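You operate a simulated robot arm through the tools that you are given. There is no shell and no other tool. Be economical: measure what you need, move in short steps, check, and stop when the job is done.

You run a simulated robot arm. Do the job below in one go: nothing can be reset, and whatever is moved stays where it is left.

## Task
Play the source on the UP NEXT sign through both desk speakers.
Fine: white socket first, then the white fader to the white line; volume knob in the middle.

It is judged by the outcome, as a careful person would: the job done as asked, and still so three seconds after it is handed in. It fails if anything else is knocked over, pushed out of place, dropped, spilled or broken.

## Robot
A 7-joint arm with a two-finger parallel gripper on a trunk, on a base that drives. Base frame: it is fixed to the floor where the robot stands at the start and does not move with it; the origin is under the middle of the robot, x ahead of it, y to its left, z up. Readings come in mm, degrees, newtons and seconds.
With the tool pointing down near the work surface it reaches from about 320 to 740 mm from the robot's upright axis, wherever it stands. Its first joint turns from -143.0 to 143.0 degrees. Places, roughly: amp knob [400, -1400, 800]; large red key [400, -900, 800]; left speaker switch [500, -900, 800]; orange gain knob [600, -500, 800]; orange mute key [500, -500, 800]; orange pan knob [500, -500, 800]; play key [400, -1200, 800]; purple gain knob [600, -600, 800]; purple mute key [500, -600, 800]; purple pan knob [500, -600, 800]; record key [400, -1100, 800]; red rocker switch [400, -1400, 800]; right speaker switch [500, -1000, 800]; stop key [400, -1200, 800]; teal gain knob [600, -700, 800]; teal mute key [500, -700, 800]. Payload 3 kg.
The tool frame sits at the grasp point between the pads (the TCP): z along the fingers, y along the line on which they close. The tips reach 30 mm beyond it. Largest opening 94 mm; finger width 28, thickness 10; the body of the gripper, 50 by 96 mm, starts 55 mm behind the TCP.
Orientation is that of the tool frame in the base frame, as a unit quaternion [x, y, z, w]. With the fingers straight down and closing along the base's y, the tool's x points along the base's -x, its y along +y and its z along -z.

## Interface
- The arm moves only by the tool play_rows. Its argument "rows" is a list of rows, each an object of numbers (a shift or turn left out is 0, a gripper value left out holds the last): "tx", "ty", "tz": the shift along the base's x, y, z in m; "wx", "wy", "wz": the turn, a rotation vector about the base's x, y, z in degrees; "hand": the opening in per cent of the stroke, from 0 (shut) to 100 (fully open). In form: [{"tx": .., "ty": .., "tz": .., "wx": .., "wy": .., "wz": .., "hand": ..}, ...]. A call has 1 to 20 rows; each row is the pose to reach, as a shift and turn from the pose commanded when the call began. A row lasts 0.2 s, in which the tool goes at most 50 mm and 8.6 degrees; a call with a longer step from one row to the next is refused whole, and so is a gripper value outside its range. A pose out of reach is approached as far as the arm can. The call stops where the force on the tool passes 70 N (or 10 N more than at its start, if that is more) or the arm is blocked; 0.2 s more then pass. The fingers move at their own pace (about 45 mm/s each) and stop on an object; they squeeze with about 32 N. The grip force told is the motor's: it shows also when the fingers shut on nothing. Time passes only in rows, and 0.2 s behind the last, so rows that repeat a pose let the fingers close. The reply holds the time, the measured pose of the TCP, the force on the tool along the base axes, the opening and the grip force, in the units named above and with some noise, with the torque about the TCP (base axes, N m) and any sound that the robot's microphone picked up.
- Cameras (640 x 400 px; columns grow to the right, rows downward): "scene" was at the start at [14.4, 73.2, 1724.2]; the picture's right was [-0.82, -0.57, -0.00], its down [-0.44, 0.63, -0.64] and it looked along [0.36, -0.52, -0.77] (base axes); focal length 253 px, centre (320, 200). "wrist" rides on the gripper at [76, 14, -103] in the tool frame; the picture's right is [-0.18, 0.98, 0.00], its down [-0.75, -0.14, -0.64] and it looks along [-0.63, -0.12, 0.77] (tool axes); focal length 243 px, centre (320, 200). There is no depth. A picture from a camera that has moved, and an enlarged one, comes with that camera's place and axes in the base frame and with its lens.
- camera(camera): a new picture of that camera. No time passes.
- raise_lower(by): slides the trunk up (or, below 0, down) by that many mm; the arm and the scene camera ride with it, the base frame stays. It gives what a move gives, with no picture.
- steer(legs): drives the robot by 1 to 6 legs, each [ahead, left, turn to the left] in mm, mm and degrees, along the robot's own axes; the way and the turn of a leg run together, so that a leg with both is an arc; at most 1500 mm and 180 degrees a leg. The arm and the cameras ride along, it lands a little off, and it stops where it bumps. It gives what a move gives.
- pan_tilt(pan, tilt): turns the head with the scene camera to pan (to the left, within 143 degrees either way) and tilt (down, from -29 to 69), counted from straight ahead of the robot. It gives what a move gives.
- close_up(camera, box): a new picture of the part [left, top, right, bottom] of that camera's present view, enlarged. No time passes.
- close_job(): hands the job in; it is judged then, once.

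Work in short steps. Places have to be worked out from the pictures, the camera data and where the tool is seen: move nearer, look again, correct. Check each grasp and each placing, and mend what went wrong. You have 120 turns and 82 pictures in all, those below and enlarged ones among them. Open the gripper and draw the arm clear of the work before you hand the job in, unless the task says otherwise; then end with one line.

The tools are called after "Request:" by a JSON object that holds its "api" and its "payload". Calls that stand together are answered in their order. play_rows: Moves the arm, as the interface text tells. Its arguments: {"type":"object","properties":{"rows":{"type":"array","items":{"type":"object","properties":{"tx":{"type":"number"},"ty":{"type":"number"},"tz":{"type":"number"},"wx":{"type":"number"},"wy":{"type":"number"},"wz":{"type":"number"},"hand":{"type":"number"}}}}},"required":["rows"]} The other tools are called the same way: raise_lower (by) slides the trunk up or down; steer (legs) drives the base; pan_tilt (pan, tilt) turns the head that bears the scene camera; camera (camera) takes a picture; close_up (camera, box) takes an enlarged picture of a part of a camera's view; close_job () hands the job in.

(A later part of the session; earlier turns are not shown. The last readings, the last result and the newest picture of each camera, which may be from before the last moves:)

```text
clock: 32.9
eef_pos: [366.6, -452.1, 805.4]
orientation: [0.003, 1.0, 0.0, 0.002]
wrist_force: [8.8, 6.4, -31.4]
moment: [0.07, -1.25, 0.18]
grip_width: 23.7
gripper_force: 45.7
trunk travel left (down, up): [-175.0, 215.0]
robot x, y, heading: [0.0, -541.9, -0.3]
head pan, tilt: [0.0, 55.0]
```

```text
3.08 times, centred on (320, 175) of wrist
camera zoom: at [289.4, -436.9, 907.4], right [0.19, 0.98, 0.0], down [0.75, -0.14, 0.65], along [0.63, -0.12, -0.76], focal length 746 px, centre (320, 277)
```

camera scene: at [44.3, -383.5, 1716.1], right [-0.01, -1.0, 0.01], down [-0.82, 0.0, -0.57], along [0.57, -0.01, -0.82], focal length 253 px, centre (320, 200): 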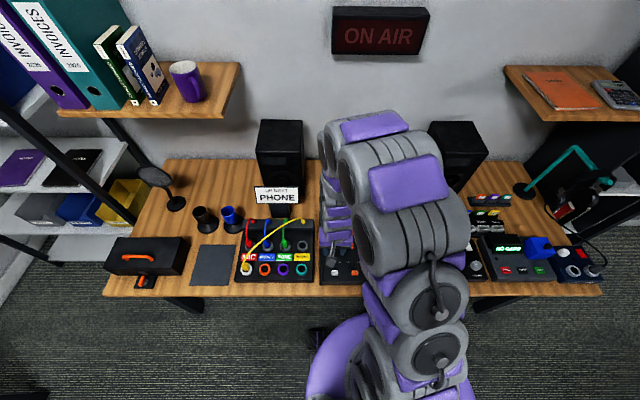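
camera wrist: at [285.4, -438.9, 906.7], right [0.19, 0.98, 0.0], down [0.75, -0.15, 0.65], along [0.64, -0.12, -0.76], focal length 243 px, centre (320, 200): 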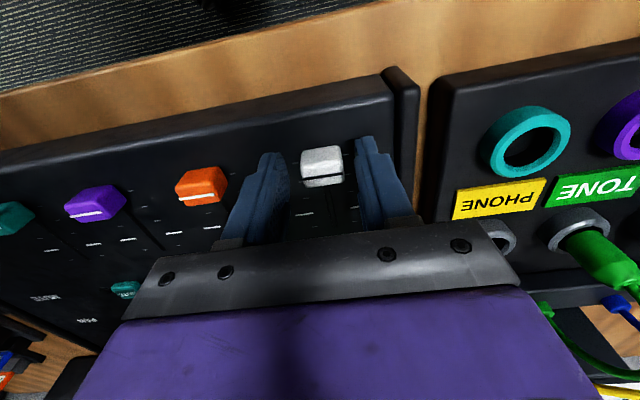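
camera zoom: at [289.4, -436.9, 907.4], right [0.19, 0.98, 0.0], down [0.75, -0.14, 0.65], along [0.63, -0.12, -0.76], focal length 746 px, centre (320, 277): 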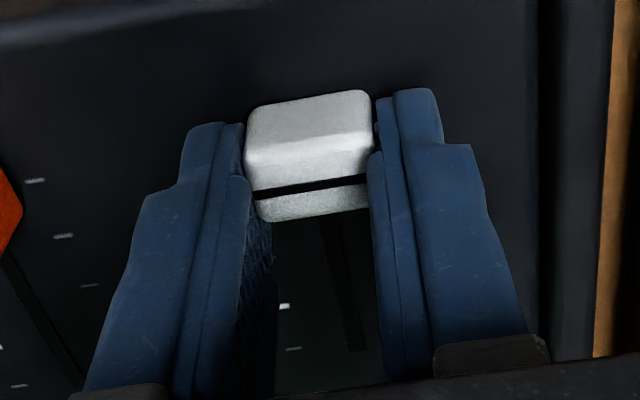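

Gripped at 23.7 mm. The line should be about 43 mm ahead; I slide +38 mm first, then look.

Request:
{"api": "play_rows", "payload": {"rows": [{"tx": 0.0, "tz": -0.003}, {"tx": 0.008, "tz": -0.003}, {"tx": 0.016, "tz": -0.003}, {"tx": 0.024, "tz": -0.003}, {"tx": 0.032, "tz": -0.002}, {"tx": 0.038, "tz": -0.002}, {"tx": 0.038, "tz": -0.002}]}}

Request:
{"api": "camera", "payload": {"camera": "wrist"}}

Request:
{"api": "close_up", "payload": {"camera": "wrist", "box": [230, 110, 410, 240]}}

```text
clock: 34.5
eef_pos: [409.6, -452.7, 805.5]
orientation: [0.002, 1.0, 0.001, 0.009]
wrist_force: [17.7, 11.2, 31.6]
moment: [-0.36, -1.59, 0.27]
grip_width: 23.8
gripper_force: 45.1
trunk travel left (down, up): [-175.0, 215.0]
robot x, y, heading: [-1.1, -545.0, -0.6]
head pan, tilt: [0.0, 55.0]
```

```text
40 pictures are left
camera wrist: at [330.9, -437.1, 906.2], right [0.19, 0.98, 0.01], down [0.74, -0.15, 0.65], along [0.64, -0.12, -0.76], focal length 243 px, centre (320, 200)
```

wrist: 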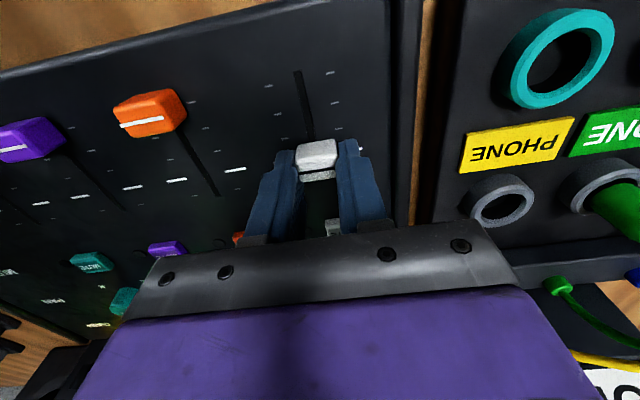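

```text
3.08 times, centred on (320, 175) of wrist
camera zoom: at [330.9, -437.1, 906.2], right [0.19, 0.98, 0.01], down [0.74, -0.15, 0.65], along [0.64, -0.12, -0.76], focal length 746 px, centre (320, 277)
```

zoom: 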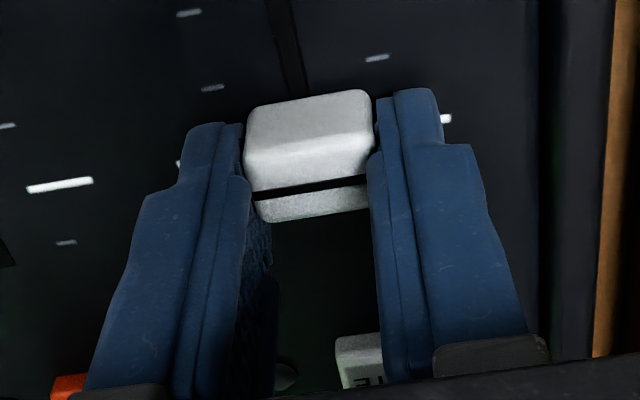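

The fader moved 43 mm and looks about on the line. I release and rise to verify from above.

Request:
{"api": "play_rows", "payload": {"rows": [{"hand": 45}, {"hand": 45}, {"hand": 45}, {"tz": 0.03}, {"tz": 0.07, "tx": -0.01}, {"tz": 0.11, "tx": -0.02}, {"tz": 0.15, "tx": -0.03}, {"tz": 0.15, "tx": -0.03}]}}

Request:
{"api": "camera", "payload": {"camera": "wrist"}}

```text
clock: 36.2
eef_pos: [374.5, -452.8, 955.3]
orientation: [0.003, 1.0, 0.001, 0.003]
wrist_force: [-0.3, -0.1, -0.1]
moment: [0.05, 0.01, 0.01]
grip_width: 42.3
gripper_force: 0.0
trunk travel left (down, up): [-175.0, 215.0]
robot x, y, heading: [-2.9, -546.8, -0.1]
head pan, tilt: [0.0, 55.0]
```

```text
38 pictures are left
camera wrist: at [296.3, -437.8, 1056.8], right [0.19, 0.98, 0.0], down [0.75, -0.15, 0.65], along [0.63, -0.12, -0.76], focal length 243 px, centre (320, 200)
```

wrist: 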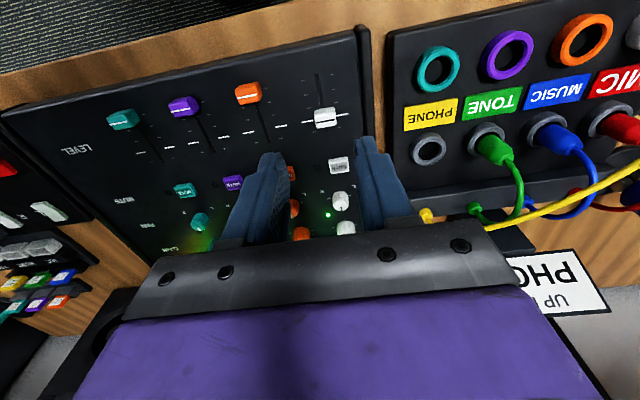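

Request:
{"api": "close_up", "payload": {"camera": "wrist", "box": [270, 70, 370, 140]}}

```text
5.71 times, centred on (320, 105) of wrist
camera zoom: at [296.3, -437.8, 1056.8], right [0.19, 0.98, 0.0], down [0.75, -0.15, 0.65], along [0.63, -0.12, -0.76], focal length 1386 px, centre (320, 743)
```

zoom: 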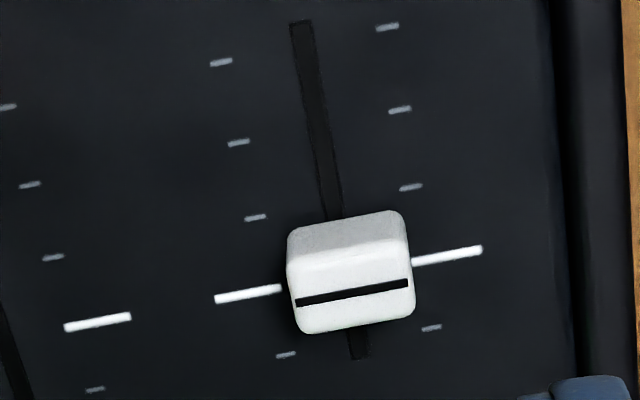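

Parallax makes this ambiguous (seems 2–4 mm short). I move the camera forward so it looks almost straight down on the fader.

Request:
{"api": "play_rows", "payload": {"rows": [{"tx": 0.03}, {"tx": 0.06}, {"tx": 0.09}, {"tx": 0.09}]}}

Request:
{"api": "camera", "payload": {"camera": "wrist"}}

Request:
{"api": "close_up", "payload": {"camera": "wrist", "box": [280, 0, 400, 60]}}

```text
clock: 37.2
eef_pos: [463.1, -453.3, 953.9]
orientation: [0.003, 1.0, 0.0, 0.002]
wrist_force: [-0.3, 0.3, 0.5]
moment: [-0.02, 0.03, -0.03]
grip_width: 42.2
gripper_force: 0.1
trunk travel left (down, up): [-175.0, 215.0]
robot x, y, heading: [1.8, -544.4, -0.2]
head pan, tilt: [0.0, 55.0]
```

```text
36 pictures are left
camera wrist: at [385.6, -438.0, 1056.4], right [0.19, 0.98, 0.0], down [0.75, -0.15, 0.65], along [0.63, -0.12, -0.76], focal length 243 px, centre (320, 200)
```

wrist: 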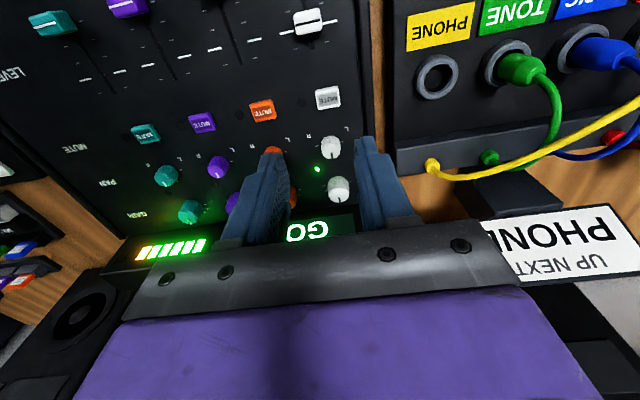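

```text
5.33 times, centred on (340, 30) of wrist
camera zoom: at [385.6, -438.0, 1056.4], right [0.19, 0.98, 0.0], down [0.75, -0.15, 0.65], along [0.63, -0.12, -0.76], focal length 1294 px, centre (213, 1107)
```

zoom: 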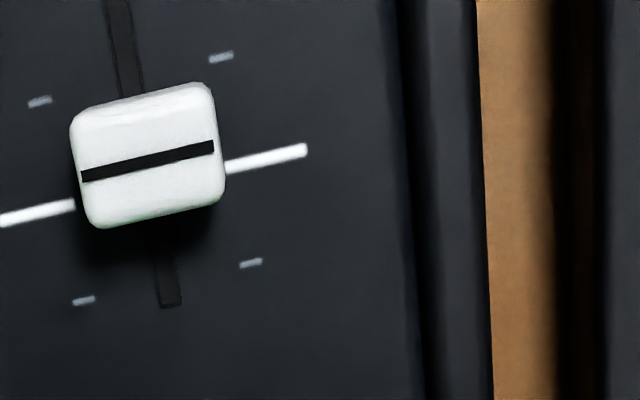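

From overhead the mark is about 4 mm short of the line. I check the display text first.

Request:
{"api": "play_rows", "payload": {"rows": [{"tz": 0.03, "tx": -0.03}, {"tz": 0.06, "tx": -0.06}, {"tz": 0.09, "tx": -0.09}, {"tz": 0.09, "ty": 0.04, "tx": -0.09}, {"tz": 0.09, "ty": 0.08, "tx": -0.09}, {"tz": 0.09, "ty": 0.08, "tx": -0.09}]}}

Request:
{"api": "camera", "payload": {"camera": "wrist"}}

```text
clock: 38.6
eef_pos: [374.3, -371.9, 1045.9]
orientation: [0.002, 1.0, 0.001, 0.004]
wrist_force: [-0.1, -0.4, -0.2]
moment: [0.01, -0.02, 0.02]
grip_width: 42.3
gripper_force: 0.1
trunk travel left (down, up): [-175.0, 215.0]
robot x, y, heading: [-0.9, -544.4, -0.4]
head pan, tilt: [0.0, 55.0]
```

```text
34 pictures are left
camera wrist: at [296.7, -356.8, 1146.8], right [0.19, 0.98, 0.0], down [0.75, -0.15, 0.65], along [0.64, -0.12, -0.76], focal length 243 px, centre (320, 200)
```

wrist: 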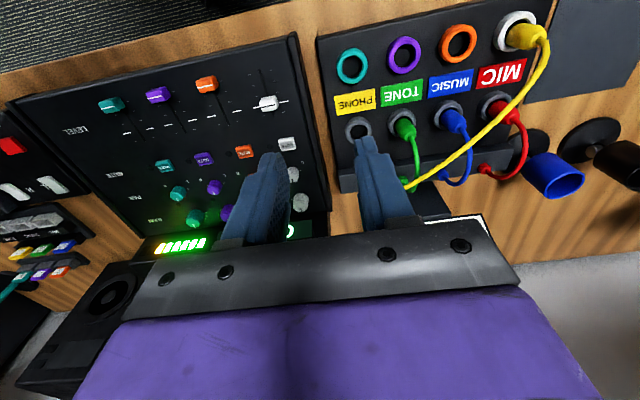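

The display is hidden by the finger; I go on to correct the fader: return above the cap.

Request:
{"api": "play_rows", "payload": {"rows": [{"ty": -0.04, "tz": -0.02}, {"ty": -0.08, "tx": 0.01, "tz": -0.04}, {"ty": -0.08, "tx": 0.026, "tz": -0.08}, {"ty": -0.08, "tx": 0.03, "tz": -0.12}, {"ty": -0.08, "tx": 0.03, "tz": -0.16}, {"ty": -0.08, "tx": 0.03, "tz": -0.2}, {"ty": -0.08, "tx": 0.03, "tz": -0.225}, {"ty": -0.08, "tx": 0.03, "tz": -0.225}]}}

Request:
{"api": "camera", "payload": {"camera": "wrist"}}

```text
clock: 40.5
eef_pos: [404.4, -452.8, 819.6]
orientation: [0.002, 1.0, 0.0, 0.003]
wrist_force: [-1.1, 0.3, 0.4]
moment: [0.03, -0.02, 0.0]
grip_width: 42.5
gripper_force: 0.0
trunk travel left (down, up): [-175.0, 215.0]
robot x, y, heading: [3.2, -542.3, -0.2]
head pan, tilt: [0.0, 55.0]
```

```text
33 pictures are left
camera wrist: at [326.8, -438.1, 921.4], right [0.19, 0.98, 0.0], down [0.75, -0.15, 0.65], along [0.64, -0.12, -0.76], focal length 243 px, centre (320, 200)
```

wrist: 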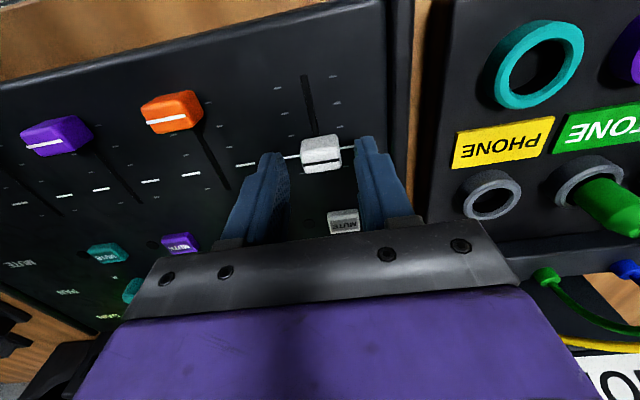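

Centred. I lower to z≈810 and close.

Request:
{"api": "play_rows", "payload": {"rows": [{"tz": -0.005}, {"tz": -0.0095}, {"tz": -0.0095, "hand": 10}, {"tz": -0.0095, "hand": 10}, {"tz": -0.0095, "hand": 10}, {"tz": -0.0095, "hand": 10}, {"tz": -0.0095, "hand": 10}]}}

Request:
{"api": "close_up", "payload": {"camera": "wrist", "box": [230, 110, 410, 240]}}

```text
clock: 42.0
eef_pos: [404.9, -452.6, 810.2]
orientation: [0.003, 1.0, 0.0, 0.002]
wrist_force: [0.1, 12.1, -3.2]
moment: [0.3, -0.04, 0.18]
grip_width: 23.5
gripper_force: 45.3
trunk travel left (down, up): [-175.0, 215.0]
robot x, y, heading: [-1.2, -543.5, -0.2]
head pan, tilt: [0.0, 55.0]
```

```text
3.08 times, centred on (320, 175) of wrist
camera zoom: at [326.5, -437.0, 911.5], right [0.19, 0.98, 0.0], down [0.75, -0.14, 0.65], along [0.63, -0.12, -0.76], focal length 746 px, centre (320, 277)
```

zoom: 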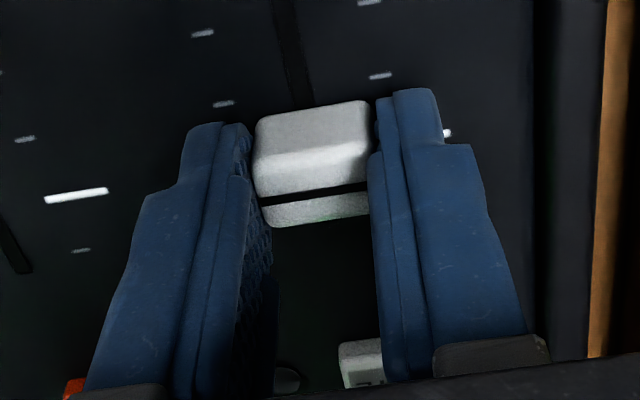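

Clean grip with little load. I slide +4.5 mm, release and rise with the camera over the fader for an overhead check.

Request:
{"api": "play_rows", "payload": {"rows": [{"tx": 0.0023}, {"tx": 0.0045}, {"tx": 0.0045}, {"tx": 0.0045, "hand": 45}, {"tx": 0.0045, "hand": 45}, {"tx": 0.0045, "hand": 45}, {"tx": 0.0045, "tz": 0.03}, {"tx": 0.0045, "tz": 0.07}, {"tx": 0.02, "tz": 0.11}, {"tx": 0.05, "tz": 0.144}, {"tx": 0.058, "tz": 0.144}, {"tx": 0.058, "tz": 0.144}]}}

Request:
{"api": "close_up", "payload": {"camera": "wrist", "box": [280, 0, 400, 60]}}

Request:
{"api": "camera", "payload": {"camera": "wrist"}}

```text
clock: 44.6
eef_pos: [463.0, -452.9, 953.4]
orientation: [0.003, 1.0, 0.0, 0.003]
wrist_force: [0.4, -0.1, -0.4]
moment: [0.0, 0.0, 0.02]
grip_width: 42.4
gripper_force: 0.0
trunk travel left (down, up): [-175.0, 215.0]
robot x, y, heading: [-0.9, -544.7, -0.2]
head pan, tilt: [0.0, 55.0]
```

```text
5.33 times, centred on (340, 30) of wrist
camera zoom: at [384.7, -437.3, 1055.5], right [0.19, 0.98, 0.0], down [0.75, -0.15, 0.65], along [0.63, -0.12, -0.76], focal length 1294 px, centre (213, 1107)
```

zoom: 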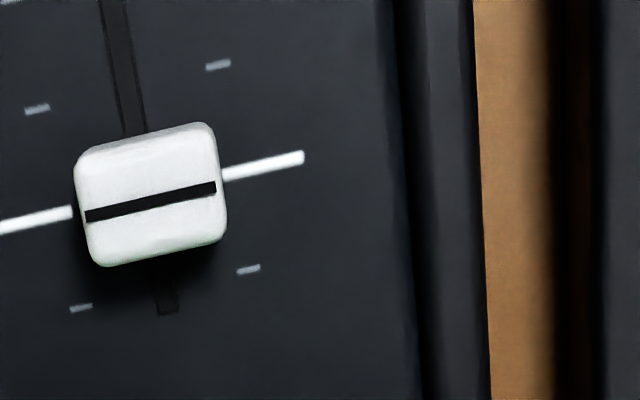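

```text
30 pictures are left
camera wrist: at [384.7, -437.3, 1055.5], right [0.19, 0.98, 0.0], down [0.75, -0.15, 0.65], along [0.63, -0.12, -0.76], focal length 243 px, centre (320, 200)
```

wrist: 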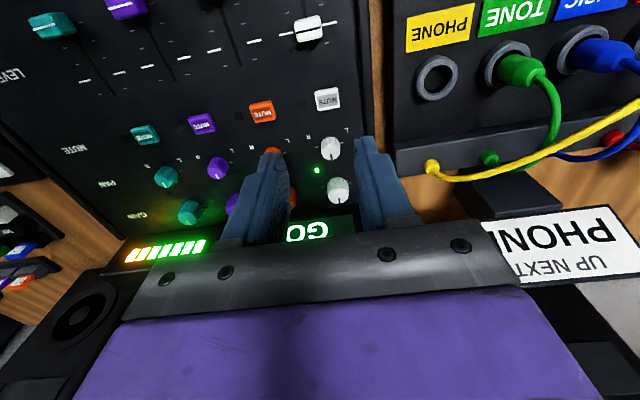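

Now the mark sits on the white line and the display reads GO… with the meter lit. Next I pull back a bit and strafe right 400 mm to the monitor box.

Request:
{"api": "play_rows", "payload": {"rows": [{"tx": -0.04, "tz": 0.02}, {"tx": -0.08, "tz": 0.04}, {"tx": -0.1, "tz": 0.04}]}}

Request:
{"api": "steer", "payload": {"legs": [[0, -400, 0]]}}

Request:
{"api": "camera", "payload": {"camera": "wrist"}}

Request:
{"api": "camera", "payload": {"camera": "scene"}}

```text
clock: 45.5
eef_pos: [361.4, -452.1, 994.0]
orientation: [0.002, 1.0, 0.0, 0.003]
wrist_force: [0.0, 0.4, 0.0]
moment: [-0.01, 0.02, 0.0]
grip_width: 42.2
gripper_force: 0.1
trunk travel left (down, up): [-175.0, 215.0]
robot x, y, heading: [-1.2, -542.5, -0.1]
head pan, tilt: [0.0, 55.0]
```

```text
clock: 48.0
eef_pos: [359.7, -855.3, 994.2]
orientation: [0.003, 1.0, 0.0, 0.002]
wrist_force: [0.2, 0.0, 0.6]
moment: [-0.03, 0.0, -0.04]
grip_width: 42.1
gripper_force: 0.1
trunk travel left (down, up): [-175.0, 215.0]
robot x, y, heading: [-1.1, -951.0, -0.3]
head pan, tilt: [0.0, 55.0]
```

```text
29 pictures are left
camera wrist: at [282.3, -840.2, 1095.7], right [0.19, 0.98, 0.0], down [0.75, -0.14, 0.65], along [0.63, -0.12, -0.76], focal length 243 px, centre (320, 200)
```

wrist: 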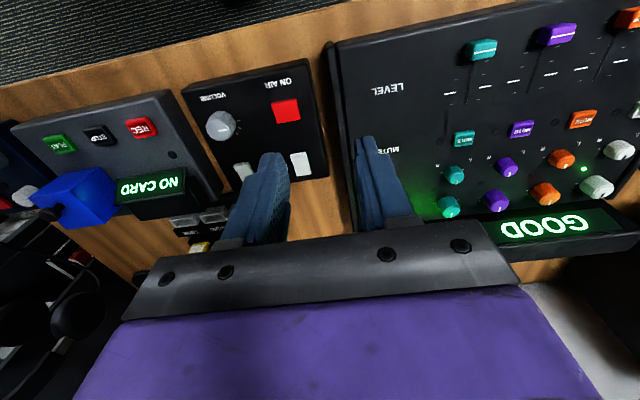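

```text
28 pictures are left
camera scene: at [41.8, -804.6, 1717.7], right [-0.01, -1.0, 0.0], down [-0.82, 0.0, -0.57], along [0.57, -0.01, -0.82], focal length 253 px, centre (320, 200)
```

scene: 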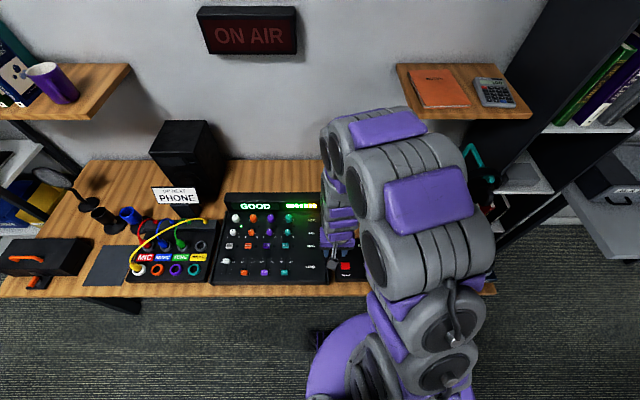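

Display says GOOD. I enlarge the monitor box to read the volume knob and the speaker switches.

Request:
{"api": "close_up", "payload": {"camera": "wrist", "box": [180, 60, 340, 200]}}

```text
2.86 times, centred on (260, 130) of wrist
camera zoom: at [282.3, -840.2, 1095.7], right [0.19, 0.98, 0.0], down [0.75, -0.14, 0.65], along [0.63, -0.12, -0.76], focal length 693 px, centre (491, 400)
```

zoom: 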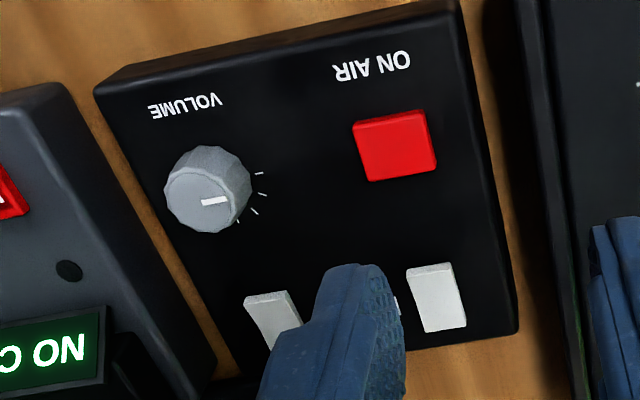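

The knob now points to the user's left (about 9 o'clock). I move the camera overhead of the box to see ticks and rocker states properly.

Request:
{"api": "play_rows", "payload": {"rows": [{"tx": 0.02, "ty": -0.04}, {"tx": 0.04, "ty": -0.08}, {"tx": 0.06, "ty": -0.11}, {"tx": 0.08, "ty": -0.125}, {"tx": 0.08, "ty": -0.125}]}}

Request:
{"api": "camera", "payload": {"camera": "wrist"}}

Request:
{"api": "close_up", "payload": {"camera": "wrist", "box": [260, 0, 420, 120]}}

```text
clock: 49.2
eef_pos: [441.5, -981.5, 993.1]
orientation: [0.003, 1.0, 0.0, 0.003]
wrist_force: [0.7, 0.4, 0.8]
moment: [0.01, -0.05, -0.01]
grip_width: 42.3
gripper_force: 0.1
trunk travel left (down, up): [-175.0, 215.0]
robot x, y, heading: [-2.1, -947.9, -0.3]
head pan, tilt: [0.0, 55.0]
```

```text
26 pictures are left
camera wrist: at [362.3, -966.3, 1095.5], right [0.19, 0.98, 0.0], down [0.75, -0.14, 0.65], along [0.64, -0.12, -0.76], focal length 243 px, centre (320, 200)
```

wrist: 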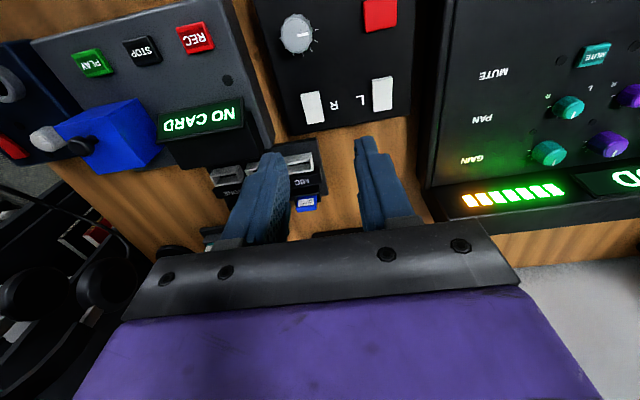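

```text
3.33 times, centred on (340, 60) of wrist
camera zoom: at [362.3, -966.3, 1095.5], right [0.19, 0.98, 0.0], down [0.75, -0.14, 0.65], along [0.64, -0.12, -0.76], focal length 809 px, centre (253, 667)
```

zoom: 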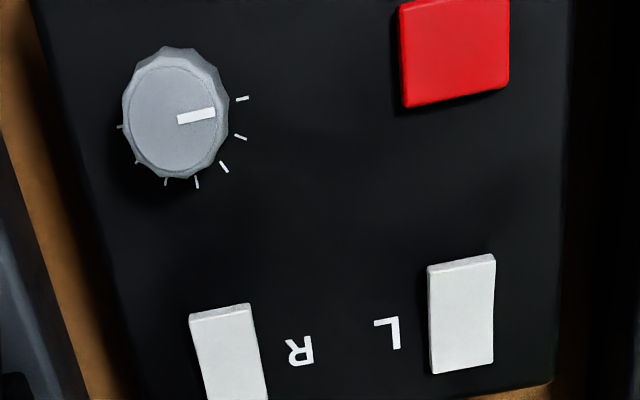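

Ticks run ±90° about straight-ahead, pointer is at the first tick; middle means turning -90°. I check the rockers' states closely.

Request:
{"api": "close_up", "payload": {"camera": "wrist", "box": [290, 65, 410, 140]}}

Request:
{"api": "close_up", "payload": {"camera": "scene", "box": [140, 110, 400, 290]}}

```text
5.33 times, centred on (350, 102) of wrist
camera zoom: at [362.3, -966.3, 1095.5], right [0.19, 0.98, 0.0], down [0.75, -0.14, 0.65], along [0.64, -0.12, -0.76], focal length 1294 px, centre (160, 720)
```

zoom: 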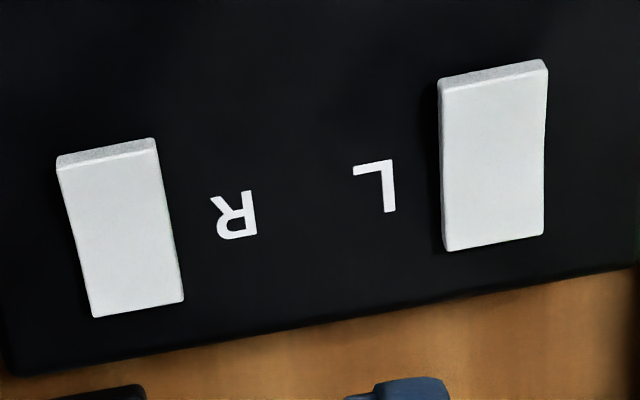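

```text
2.22 times, centred on (270, 200) of scene
camera zoom: at [42.0, -806.0, 1717.8], right [-0.01, -1.0, 0.0], down [-0.82, 0.0, -0.57], along [0.57, 0.0, -0.82], focal length 562 px, centre (431, 200)
```

zoom: 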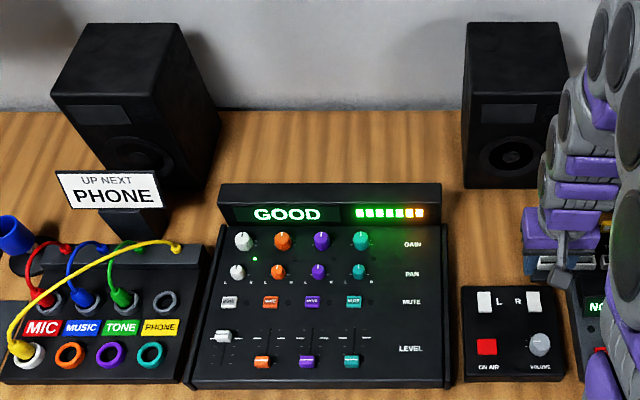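

States are ambiguous from overhead; I take a scene close-up and lower the wrist camera for a grazing view between the two rockers.

Request:
{"api": "play_rows", "payload": {"rows": [{"tx": -0.02, "ty": 0.015, "tz": -0.03, "hand": 45}, {"tx": -0.04, "ty": 0.03, "tz": -0.06}, {"tx": -0.06, "ty": 0.03, "tz": -0.09}, {"tx": -0.07, "ty": 0.03, "tz": -0.11}, {"tx": -0.07, "ty": 0.03, "tz": -0.11}]}}

Request:
{"api": "camera", "payload": {"camera": "wrist"}}

Request:
{"api": "close_up", "payload": {"camera": "scene", "box": [320, 215, 400, 285]}}

```text
clock: 50.4
eef_pos: [367.7, -952.2, 884.3]
orientation: [0.002, 1.0, 0.001, 0.003]
wrist_force: [0.1, 0.1, 0.8]
moment: [-0.02, -0.02, 0.02]
grip_width: 42.4
gripper_force: 0.1
trunk travel left (down, up): [-175.0, 215.0]
robot x, y, heading: [-7.1, -948.4, -0.5]
head pan, tilt: [0.0, 55.0]
```

```text
22 pictures are left
camera wrist: at [290.7, -937.1, 986.4], right [0.19, 0.98, 0.0], down [0.75, -0.15, 0.65], along [0.63, -0.12, -0.76], focal length 243 px, centre (320, 200)
```

wrist: 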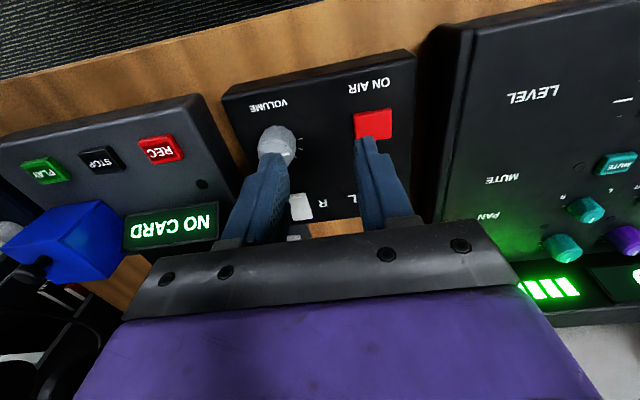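

```text
5.71 times, centred on (360, 250) of scene
camera zoom: at [42.3, -807.5, 1717.9], right [-0.01, -1.0, 0.0], down [-0.82, 0.0, -0.57], along [0.57, 0.0, -0.82], focal length 1446 px, centre (91, -86)
```

zoom: 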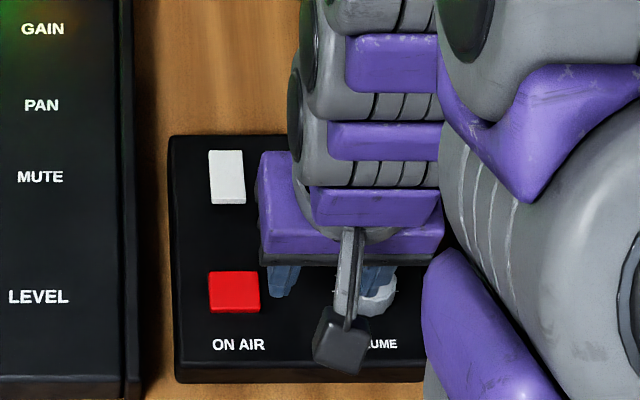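

I'll do the volume knob now: it is near (390,-997). I open wider, move over it at z≈825, and look.

Request:
{"api": "play_rows", "payload": {"rows": [{"tx": 0.01, "ty": -0.02, "hand": 70}, {"tx": 0.022, "ty": -0.045}, {"tx": 0.022, "ty": -0.045, "tz": -0.03}, {"tx": 0.022, "ty": -0.045, "tz": -0.055}, {"tx": 0.022, "ty": -0.045, "tz": -0.055}]}}

Request:
{"api": "camera", "payload": {"camera": "wrist"}}

```text
clock: 51.6
eef_pos: [390.9, -996.6, 829.6]
orientation: [0.003, 1.0, 0.001, 0.002]
wrist_force: [0.5, -0.6, -0.7]
moment: [-0.03, 0.01, 0.01]
grip_width: 66.0
gripper_force: 0.2
trunk travel left (down, up): [-175.0, 215.0]
robot x, y, heading: [-5.6, -951.5, -0.5]
head pan, tilt: [0.0, 55.0]
```

```text
20 pictures are left
camera wrist: at [312.7, -982.2, 931.4], right [0.19, 0.98, 0.0], down [0.75, -0.15, 0.65], along [0.64, -0.12, -0.76], focal length 243 px, centre (320, 200)
```

wrist: 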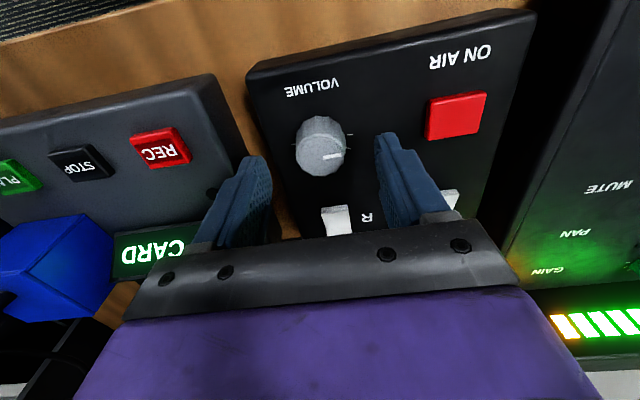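

Knob is centred between the fingers, top around z≈790. I narrow to 53 % and descend gently.

Request:
{"api": "play_rows", "payload": {"rows": [{"hand": 54}, {"hand": 54}, {"tz": -0.007}, {"tz": -0.014}, {"tz": -0.02}, {"tz": -0.025}, {"tz": -0.025}]}}

Request:
{"api": "camera", "payload": {"camera": "wrist"}}

```text
clock: 53.2
eef_pos: [391.5, -997.7, 804.1]
orientation: [0.002, 1.0, 0.001, 0.004]
wrist_force: [0.0, -0.2, 0.1]
moment: [0.01, 0.01, -0.04]
grip_width: 50.8
gripper_force: 0.0
trunk travel left (down, up): [-175.0, 215.0]
robot x, y, heading: [-6.6, -946.6, -0.3]
head pan, tilt: [0.0, 55.0]
```

```text
19 pictures are left
camera wrist: at [313.3, -982.8, 906.2], right [0.19, 0.98, 0.0], down [0.75, -0.15, 0.65], along [0.64, -0.12, -0.76], focal length 243 px, centre (320, 200)
```

wrist: 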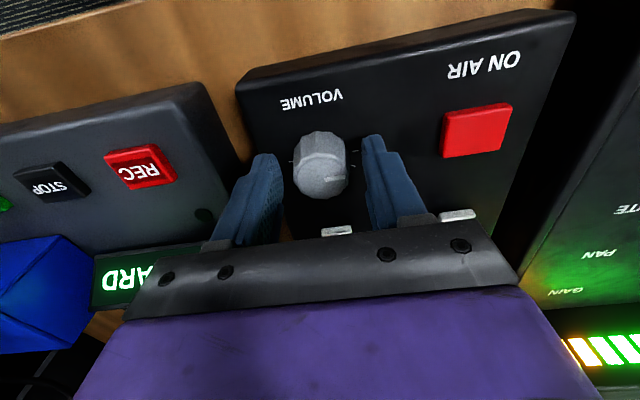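

Good: the knob top is ~20 mm above the tips. I close on it.

Request:
{"api": "play_rows", "payload": {"rows": [{"hand": 0}, {"hand": 0}, {"hand": 0}, {"hand": 0}]}}

```text
clock: 54.2
eef_pos: [391.0, -996.5, 804.7]
orientation: [0.003, 1.0, 0.001, 0.003]
wrist_force: [-0.7, 3.7, -1.8]
moment: [0.16, -0.02, 0.02]
grip_width: 32.3
gripper_force: 45.1
trunk travel left (down, up): [-175.0, 215.0]
robot x, y, heading: [-2.1, -947.6, -0.4]
head pan, tilt: [0.0, 55.0]
```

Gripped at 32 mm, low side force. I rotate -48° first and check.

Request:
{"api": "play_rows", "payload": {"rows": [{"wz": -8}, {"wz": -16}, {"wz": -24}, {"wz": -32}, {"wz": -40}, {"wz": -48}, {"wz": -48}]}}

```text
clock: 55.8
eef_pos: [391.9, -997.3, 804.0]
orientation: [0.409, 0.913, -0.002, 0.004]
wrist_force: [1.5, 7.1, 7.3]
moment: [0.73, 0.41, 0.01]
grip_width: 32.6
gripper_force: 45.5
trunk travel left (down, up): [-175.0, 215.0]
robot x, y, heading: [-4.2, -947.5, -0.5]
head pan, tilt: [0.0, 55.0]
```

Turning freely (48° done). I continue the remaining 42°.

Request:
{"api": "play_rows", "payload": {"rows": [{"wz": -8}, {"wz": -16}, {"wz": -24}, {"wz": -32}, {"wz": -40}, {"wz": -42}, {"wz": -42}]}}

Request:
{"api": "camera", "payload": {"camera": "wrist"}}

```text
clock: 57.4
eef_pos: [391.6, -995.7, 804.0]
orientation: [0.709, 0.705, -0.002, 0.003]
wrist_force: [3.5, 5.0, -0.4]
moment: [0.29, -0.08, -0.03]
grip_width: 32.4
gripper_force: 44.9
trunk travel left (down, up): [-175.0, 215.0]
robot x, y, heading: [-2.1, -947.4, -0.0]
head pan, tilt: [0.0, 55.0]
```

```text
18 pictures are left
camera wrist: at [405.1, -919.2, 906.1], right [0.98, -0.19, 0.0], down [-0.15, -0.75, 0.65], along [-0.12, -0.64, -0.76], focal length 243 px, centre (320, 200)
```

wrist: 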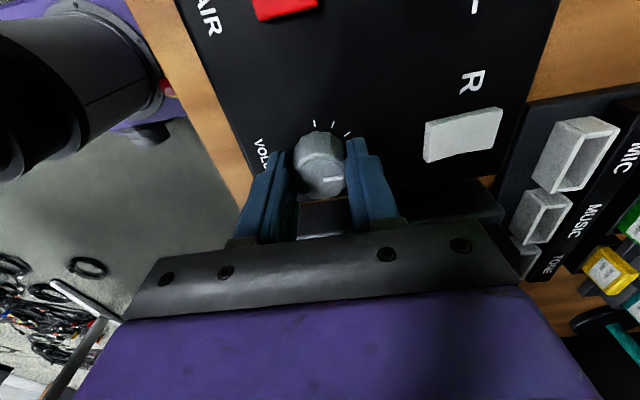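

The pointer now aims at +x, towards the middle tick. I release and rise, then check from above.

Request:
{"api": "play_rows", "payload": {"rows": [{"hand": 54}, {"hand": 54}, {"hand": 54}, {"tz": 0.03}, {"tz": 0.07}, {"tz": 0.11}, {"tz": 0.11, "ty": -0.03}, {"tz": 0.11, "ty": -0.06}, {"tz": 0.11, "ty": -0.06}]}}

Request:
{"api": "close_up", "payload": {"camera": "wrist", "box": [200, 0, 500, 180]}}

```text
clock: 59.4
eef_pos: [392.4, -1058.0, 914.2]
orientation: [0.709, 0.705, -0.001, 0.003]
wrist_force: [0.0, 0.0, 0.6]
moment: [-0.03, -0.02, -0.03]
grip_width: 51.0
gripper_force: 0.1
trunk travel left (down, up): [-175.0, 215.0]
robot x, y, heading: [0.8, -951.5, -0.3]
head pan, tilt: [0.0, 55.0]
```

```text
2.13 times, centred on (350, 90) of wrist
camera zoom: at [405.5, -981.5, 1015.8], right [0.98, -0.19, 0.0], down [-0.15, -0.75, 0.65], along [-0.12, -0.64, -0.76], focal length 518 px, centre (256, 435)
```

zoom: 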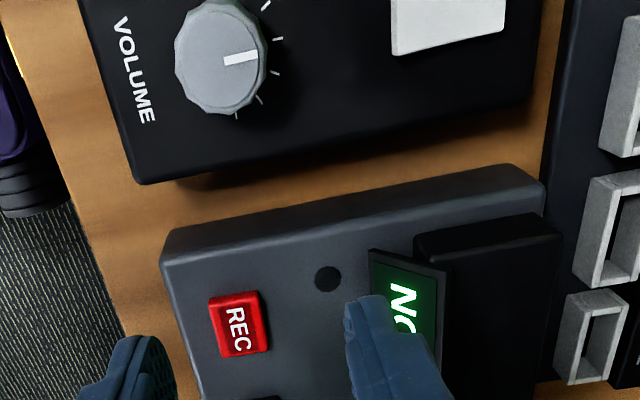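

Volume now points to the middle tick. Next, the speaker rockers' state: I move the camera to +y of them for a side view, R first.

Request:
{"api": "play_rows", "payload": {"rows": [{"tx": 0.02, "ty": 0.04}, {"tx": 0.04, "ty": 0.08}, {"tx": 0.065, "ty": 0.105}, {"tx": 0.065, "ty": 0.105}]}}

Request:
{"api": "close_up", "payload": {"camera": "wrist", "box": [250, 0, 410, 160]}}

```text
clock: 60.4
eef_pos: [455.3, -951.4, 914.5]
orientation: [0.709, 0.705, -0.002, 0.003]
wrist_force: [-0.2, -0.1, 0.2]
moment: [0.0, 0.0, 0.01]
grip_width: 50.8
gripper_force: 0.1
trunk travel left (down, up): [-175.0, 215.0]
robot x, y, heading: [-0.9, -951.0, -0.3]
head pan, tilt: [0.0, 55.0]
```

```text
2.50 times, centred on (330, 80) of wrist
camera zoom: at [470.5, -874.2, 1016.2], right [0.98, -0.19, 0.0], down [-0.14, -0.75, 0.65], along [-0.12, -0.64, -0.76], focal length 606 px, centre (295, 500)
```

zoom: 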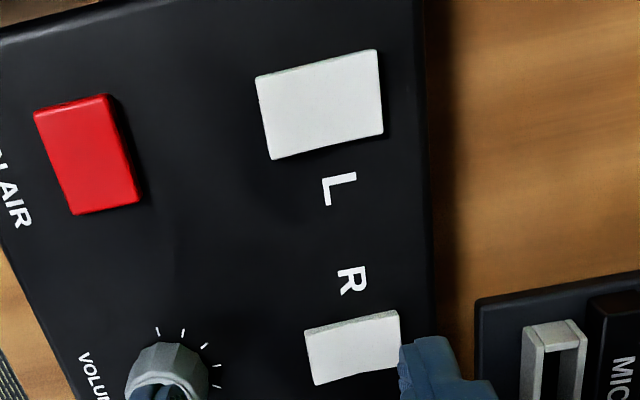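

Both rockers look alike. No sound has been reported, so I check the speakers for indicator lights.

Request:
{"api": "camera", "payload": {"camera": "scene"}}

Request:
{"api": "close_up", "payload": {"camera": "wrist", "box": [310, 5, 380, 45]}}

```text
15 pictures are left
camera scene: at [42.4, -807.3, 1717.9], right [-0.01, -1.0, 0.0], down [-0.82, 0.0, -0.57], along [0.57, 0.0, -0.82], focal length 253 px, centre (320, 200)
```

scene: 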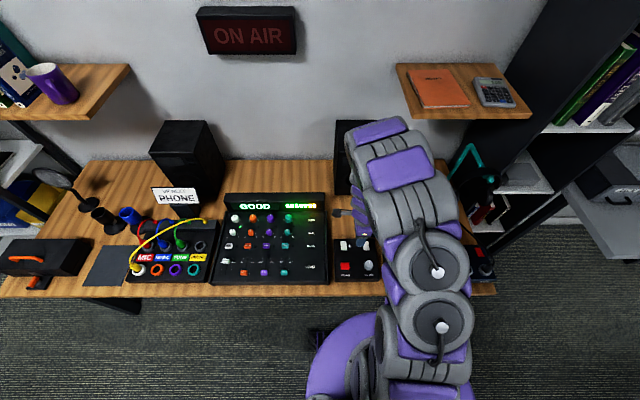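

```text
9.14 times, centred on (345, 25) of wrist
camera zoom: at [470.5, -874.2, 1016.2], right [0.98, -0.19, 0.0], down [-0.14, -0.75, 0.65], along [-0.12, -0.64, -0.76], focal length 2218 px, centre (91, 1800)
```

zoom: 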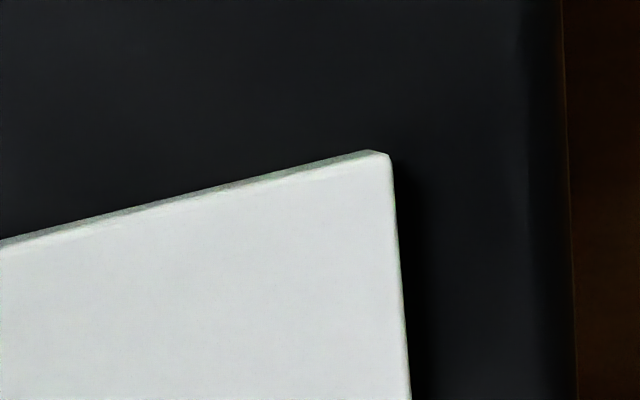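

I need a grazing side view of the rockers. I tilt the tool 30° and look between the open fingers from the +y side, above the mixer's empty right strip.

Request:
{"api": "play_rows", "payload": {"rows": [{"tx": 0.01, "ty": 0.04, "wx": -7, "hand": 100}, {"tx": 0.02, "ty": 0.08, "wx": -14}, {"tx": 0.02, "ty": 0.12, "wx": -21}, {"tx": 0.02, "ty": 0.123, "tz": -0.03, "wx": -28}, {"tx": 0.02, "ty": 0.123, "tz": -0.06, "wx": -30}, {"tx": 0.02, "ty": 0.123, "tz": -0.08, "wx": -30}, {"tx": 0.02, "ty": 0.123, "tz": -0.08, "wx": -30}]}}

Request:
{"api": "close_up", "payload": {"camera": "wrist", "box": [240, 100, 400, 220]}}

```text
clock: 62.0
eef_pos: [475.0, -827.5, 832.9]
orientation: [0.683, 0.681, -0.185, 0.186]
wrist_force: [-0.4, -0.2, 0.0]
moment: [-0.01, 0.03, 0.01]
grip_width: 94.0
gripper_force: 0.1
trunk travel left (down, up): [-175.0, 215.0]
robot x, y, heading: [-4.6, -948.0, -0.3]
head pan, tilt: [0.0, 55.0]
```

```text
3.33 times, centred on (320, 160) of wrist
camera zoom: at [489.9, -709.5, 883.6], right [0.98, -0.16, 0.1], down [-0.15, -0.32, 0.94], along [-0.12, -0.93, -0.34], focal length 809 px, centre (320, 333)
```

zoom: 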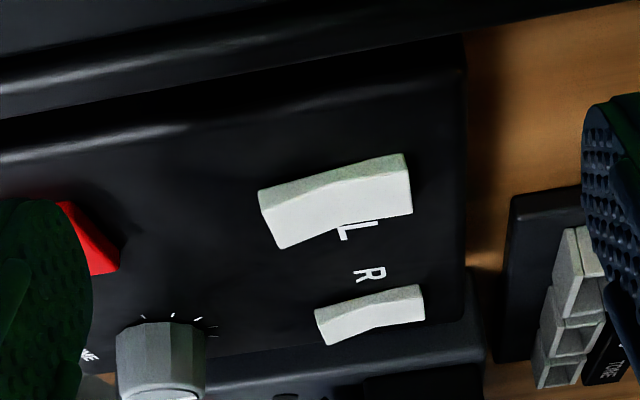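

Request:
{"api": "close_up", "payload": {"camera": "wrist", "box": [295, 140, 355, 210]}}

```text
5.71 times, centred on (325, 175) of wrist
camera zoom: at [489.9, -709.5, 883.6], right [0.98, -0.16, 0.1], down [-0.15, -0.32, 0.94], along [-0.12, -0.93, -0.34], focal length 1386 px, centre (291, 343)
```

zoom: 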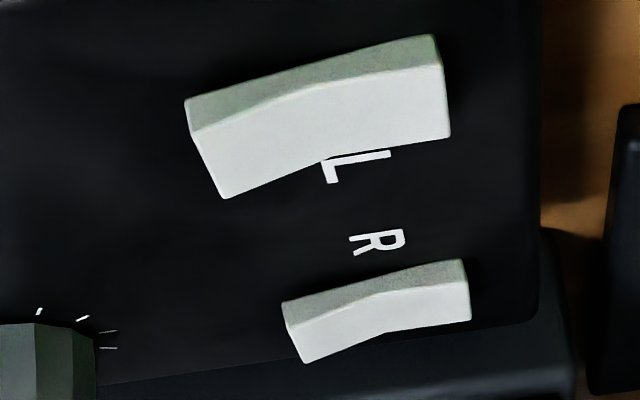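

Side view is clear: both rockers are in the same state, near end raised (far end down). With no sound heard, they're probably off; I'll test by pressing L's near end with closed fingers. First I untilt and go above it.

Request:
{"api": "play_rows", "payload": {"rows": [{"tz": 0.04, "wx": 0, "hand": 0}, {"tz": 0.06, "wx": 8}, {"tz": 0.06, "wx": 16, "ty": -0.02}, {"tz": 0.06, "wx": 24, "ty": -0.05}, {"tz": 0.06, "wx": 30, "ty": -0.08, "tx": -0.01}, {"tz": 0.03, "wx": 30, "ty": -0.08, "tx": -0.02}, {"tz": -0.01, "wx": 30, "ty": -0.08, "tx": -0.02}, {"tz": -0.01, "wx": 30, "ty": -0.08, "tx": -0.02}]}}

Request:
{"api": "camera", "payload": {"camera": "wrist"}}

```text
clock: 63.8
eef_pos: [455.4, -909.9, 825.2]
orientation: [0.709, 0.705, -0.001, 0.004]
wrist_force: [-0.4, -0.5, -0.1]
moment: [0.02, -0.04, 0.01]
grip_width: 0.0
gripper_force: 32.1
trunk travel left (down, up): [-175.0, 215.0]
robot x, y, heading: [-5.0, -950.5, -0.1]
head pan, tilt: [0.0, 55.0]
```

```text
11 pictures are left
camera wrist: at [468.7, -831.9, 926.6], right [0.98, -0.19, 0.0], down [-0.15, -0.75, 0.65], along [-0.12, -0.64, -0.76], focal length 243 px, centre (320, 200)
```

wrist: 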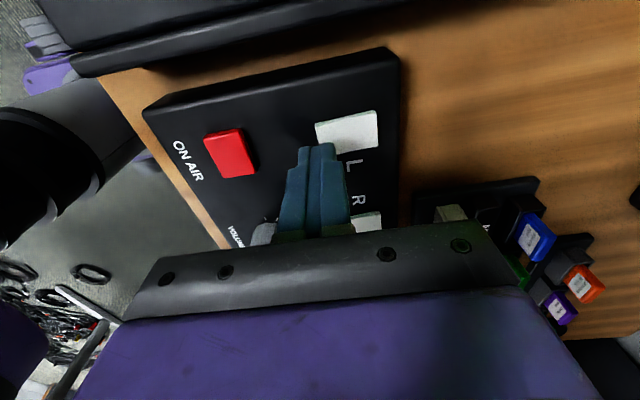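

Rocker L spans x≈454–494, y≈-905. I shift +5 mm in x, +4 in y and press down slowly on the near end.

Request:
{"api": "play_rows", "payload": {"rows": [{"tx": 0.005, "ty": 0.004}, {"tx": 0.005, "ty": 0.004, "tz": -0.01}, {"tx": 0.005, "ty": 0.004, "tz": -0.016}, {"tx": 0.005, "ty": 0.004, "tz": -0.02}, {"tx": 0.005, "ty": 0.004, "tz": -0.024}, {"tx": 0.005, "ty": 0.004, "tz": -0.028}, {"tx": 0.005, "ty": 0.004, "tz": -0.028}]}}

```text
clock: 65.0
eef_pos: [459.7, -902.4, 807.3]
orientation: [0.708, 0.707, 0.003, 0.006]
wrist_force: [-20.9, 3.0, 58.2]
moment: [0.14, 0.04, 0.07]
grip_width: 0.0
gripper_force: 32.0
trunk travel left (down, up): [-175.0, 215.0]
robot x, y, heading: [-3.6, -949.4, -0.4]
head pan, tilt: [0.0, 55.0]
stopped in row 6: the force on the tool passed its limit at 82 N (the readings are from after the stop); the commanded pose is now the measured one
```

Pressed with ~60–80 N; I rise and return to the grazing viewpoint to see the state.

Request:
{"api": "play_rows", "payload": {"rows": [{"tz": 0.03}, {"tz": 0.06, "wx": -8, "hand": 100}, {"tz": 0.06, "wx": -16, "ty": 0.03, "tx": 0.01}, {"tz": 0.06, "wx": -24, "ty": 0.06, "tx": 0.015}, {"tz": 0.05, "wx": -30, "ty": 0.075, "tx": 0.015}, {"tz": 0.025, "wx": -30, "ty": 0.075, "tx": 0.015}, {"tz": 0.025, "wx": -30, "ty": 0.075, "tx": 0.015}, {"tz": 0.025, "wx": -30, "ty": 0.075, "tx": 0.015}]}}

Request:
{"api": "close_up", "payload": {"camera": "wrist", "box": [295, 140, 355, 210]}}

```text
clock: 66.8
eef_pos: [480.3, -829.3, 827.2]
orientation: [0.683, 0.682, -0.182, 0.188]
wrist_force: [0.5, -0.8, -0.2]
moment: [-0.01, -0.01, -0.01]
grip_width: 93.9
gripper_force: 0.0
trunk travel left (down, up): [-175.0, 215.0]
robot x, y, heading: [-3.3, -947.3, -0.5]
head pan, tilt: [0.0, 55.0]
```

```text
5.71 times, centred on (325, 175) of wrist
camera zoom: at [492.3, -711.2, 877.4], right [0.98, -0.16, 0.1], down [-0.15, -0.33, 0.93], along [-0.11, -0.93, -0.34], focal length 1386 px, centre (291, 343)
```

zoom: 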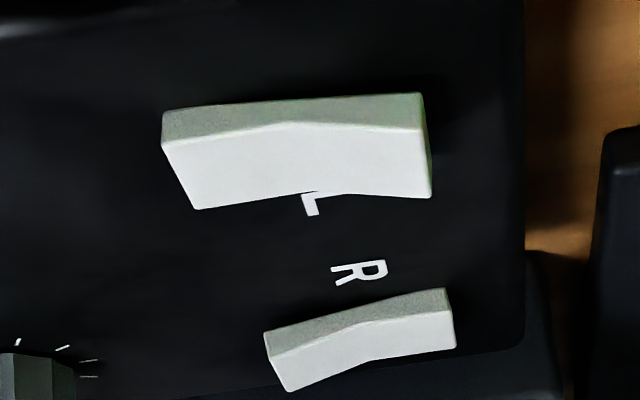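

L flipped (far end up now). I check whether the left speaker shows any change.

Request:
{"api": "close_up", "payload": {"camera": "scene", "box": [140, 105, 340, 285]}}

```text
2.22 times, centred on (240, 195) of scene
camera zoom: at [43.2, -805.5, 1717.7], right [-0.01, -1.0, 0.0], down [-0.82, 0.0, -0.57], along [0.57, 0.0, -0.82], focal length 562 px, centre (498, 211)
```

zoom: 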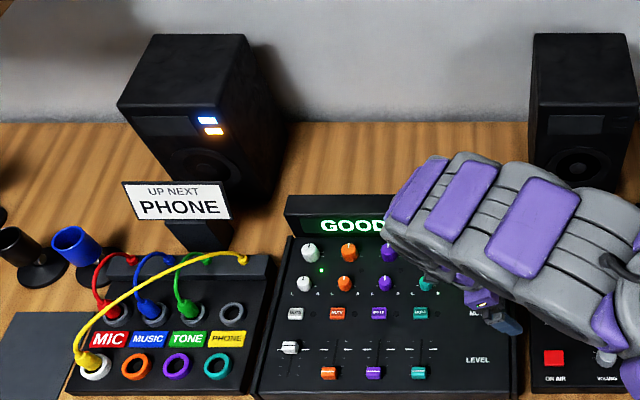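

The left speaker lit up, so that state is ON. Now the same for R at about (459,-992).

Request:
{"api": "play_rows", "payload": {"rows": [{"tz": 0.04, "hand": 0}, {"tz": 0.06, "wx": 8, "ty": -0.03}, {"tz": 0.06, "wx": 16, "ty": -0.06}, {"tz": 0.06, "wx": 24, "ty": -0.1, "tx": -0.01}, {"tz": 0.06, "wx": 30, "ty": -0.14, "tx": -0.02}, {"tz": 0.04, "wx": 30, "ty": -0.163, "tx": -0.021}, {"tz": 0.0, "wx": 30, "ty": -0.163, "tx": -0.021}, {"tz": 0.0, "wx": 30, "ty": -0.163, "tx": -0.021}]}}

Request:
{"api": "camera", "payload": {"camera": "wrist"}}

```text
clock: 68.6
eef_pos: [459.7, -992.9, 828.3]
orientation: [0.709, 0.705, 0.001, 0.006]
wrist_force: [1.0, -0.3, 0.4]
moment: [-0.01, -0.05, -0.02]
grip_width: 0.0
gripper_force: 31.5
trunk travel left (down, up): [-175.0, 215.0]
robot x, y, heading: [-3.7, -951.0, -0.3]
head pan, tilt: [0.0, 55.0]
```

```text
8 pictures are left
camera wrist: at [471.9, -915.6, 930.3], right [0.98, -0.19, 0.01], down [-0.15, -0.75, 0.65], along [-0.11, -0.64, -0.76], focal length 243 px, centre (320, 200)
```

wrist: 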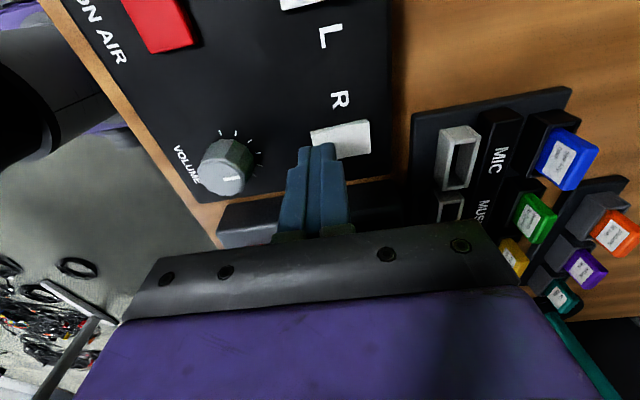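

Well placed over R's near end. I press down the same way.

Request:
{"api": "play_rows", "payload": {"rows": [{"ty": -0.002, "tz": -0.01}, {"ty": -0.002, "tz": -0.016}, {"ty": -0.002, "tz": -0.02}, {"ty": -0.002, "tz": -0.024}, {"ty": -0.002, "tz": -0.028}, {"ty": -0.002, "tz": -0.031}, {"ty": -0.002, "tz": -0.031}]}}

Request:
{"api": "play_rows", "payload": {"rows": [{"tz": 0.03}, {"tz": 0.07}, {"tz": 0.11}, {"tz": 0.15}, {"tz": 0.19, "tx": -0.03}, {"tz": 0.22, "tx": -0.06, "hand": 60}, {"tz": 0.24, "tx": -0.1}, {"tz": 0.25, "tx": -0.14}, {"tz": 0.25, "tx": -0.14}]}}

Request:
{"api": "camera", "payload": {"camera": "scene"}}

```text
clock: 69.8
eef_pos: [458.0, -995.5, 807.3]
orientation: [0.709, 0.705, 0.004, 0.009]
wrist_force: [-17.5, -2.0, 58.6]
moment: [0.02, -0.07, -0.05]
grip_width: 0.2
gripper_force: 31.8
trunk travel left (down, up): [-175.0, 215.0]
robot x, y, heading: [0.0, -952.0, -0.4]
head pan, tilt: [0.0, 55.0]
stopped in row 6: the force on the tool passed its limit at 78 N (the readings are from after the stop); the commanded pose is now the measured one
```

```text
clock: 71.8
eef_pos: [338.0, -999.5, 1057.5]
orientation: [0.708, 0.706, 0.002, 0.006]
wrist_force: [-0.1, 0.0, -0.3]
moment: [0.0, 0.02, 0.03]
grip_width: 56.4
gripper_force: 0.0
out of reach, approached as far as the arm can: row 8, 9
trunk travel left (down, up): [-175.0, 215.0]
robot x, y, heading: [0.1, -953.2, -0.3]
head pan, tilt: [0.0, 55.0]
```

```text
7 pictures are left
camera scene: at [41.3, -809.1, 1718.1], right [-0.01, -1.0, 0.0], down [-0.82, 0.0, -0.57], along [0.57, 0.0, -0.82], focal length 253 px, centre (320, 200)
```

scene: 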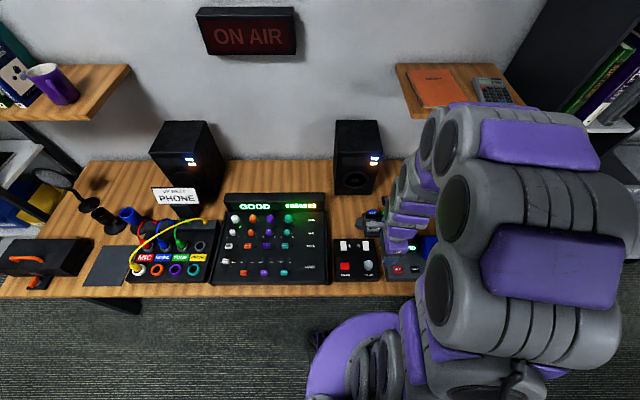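

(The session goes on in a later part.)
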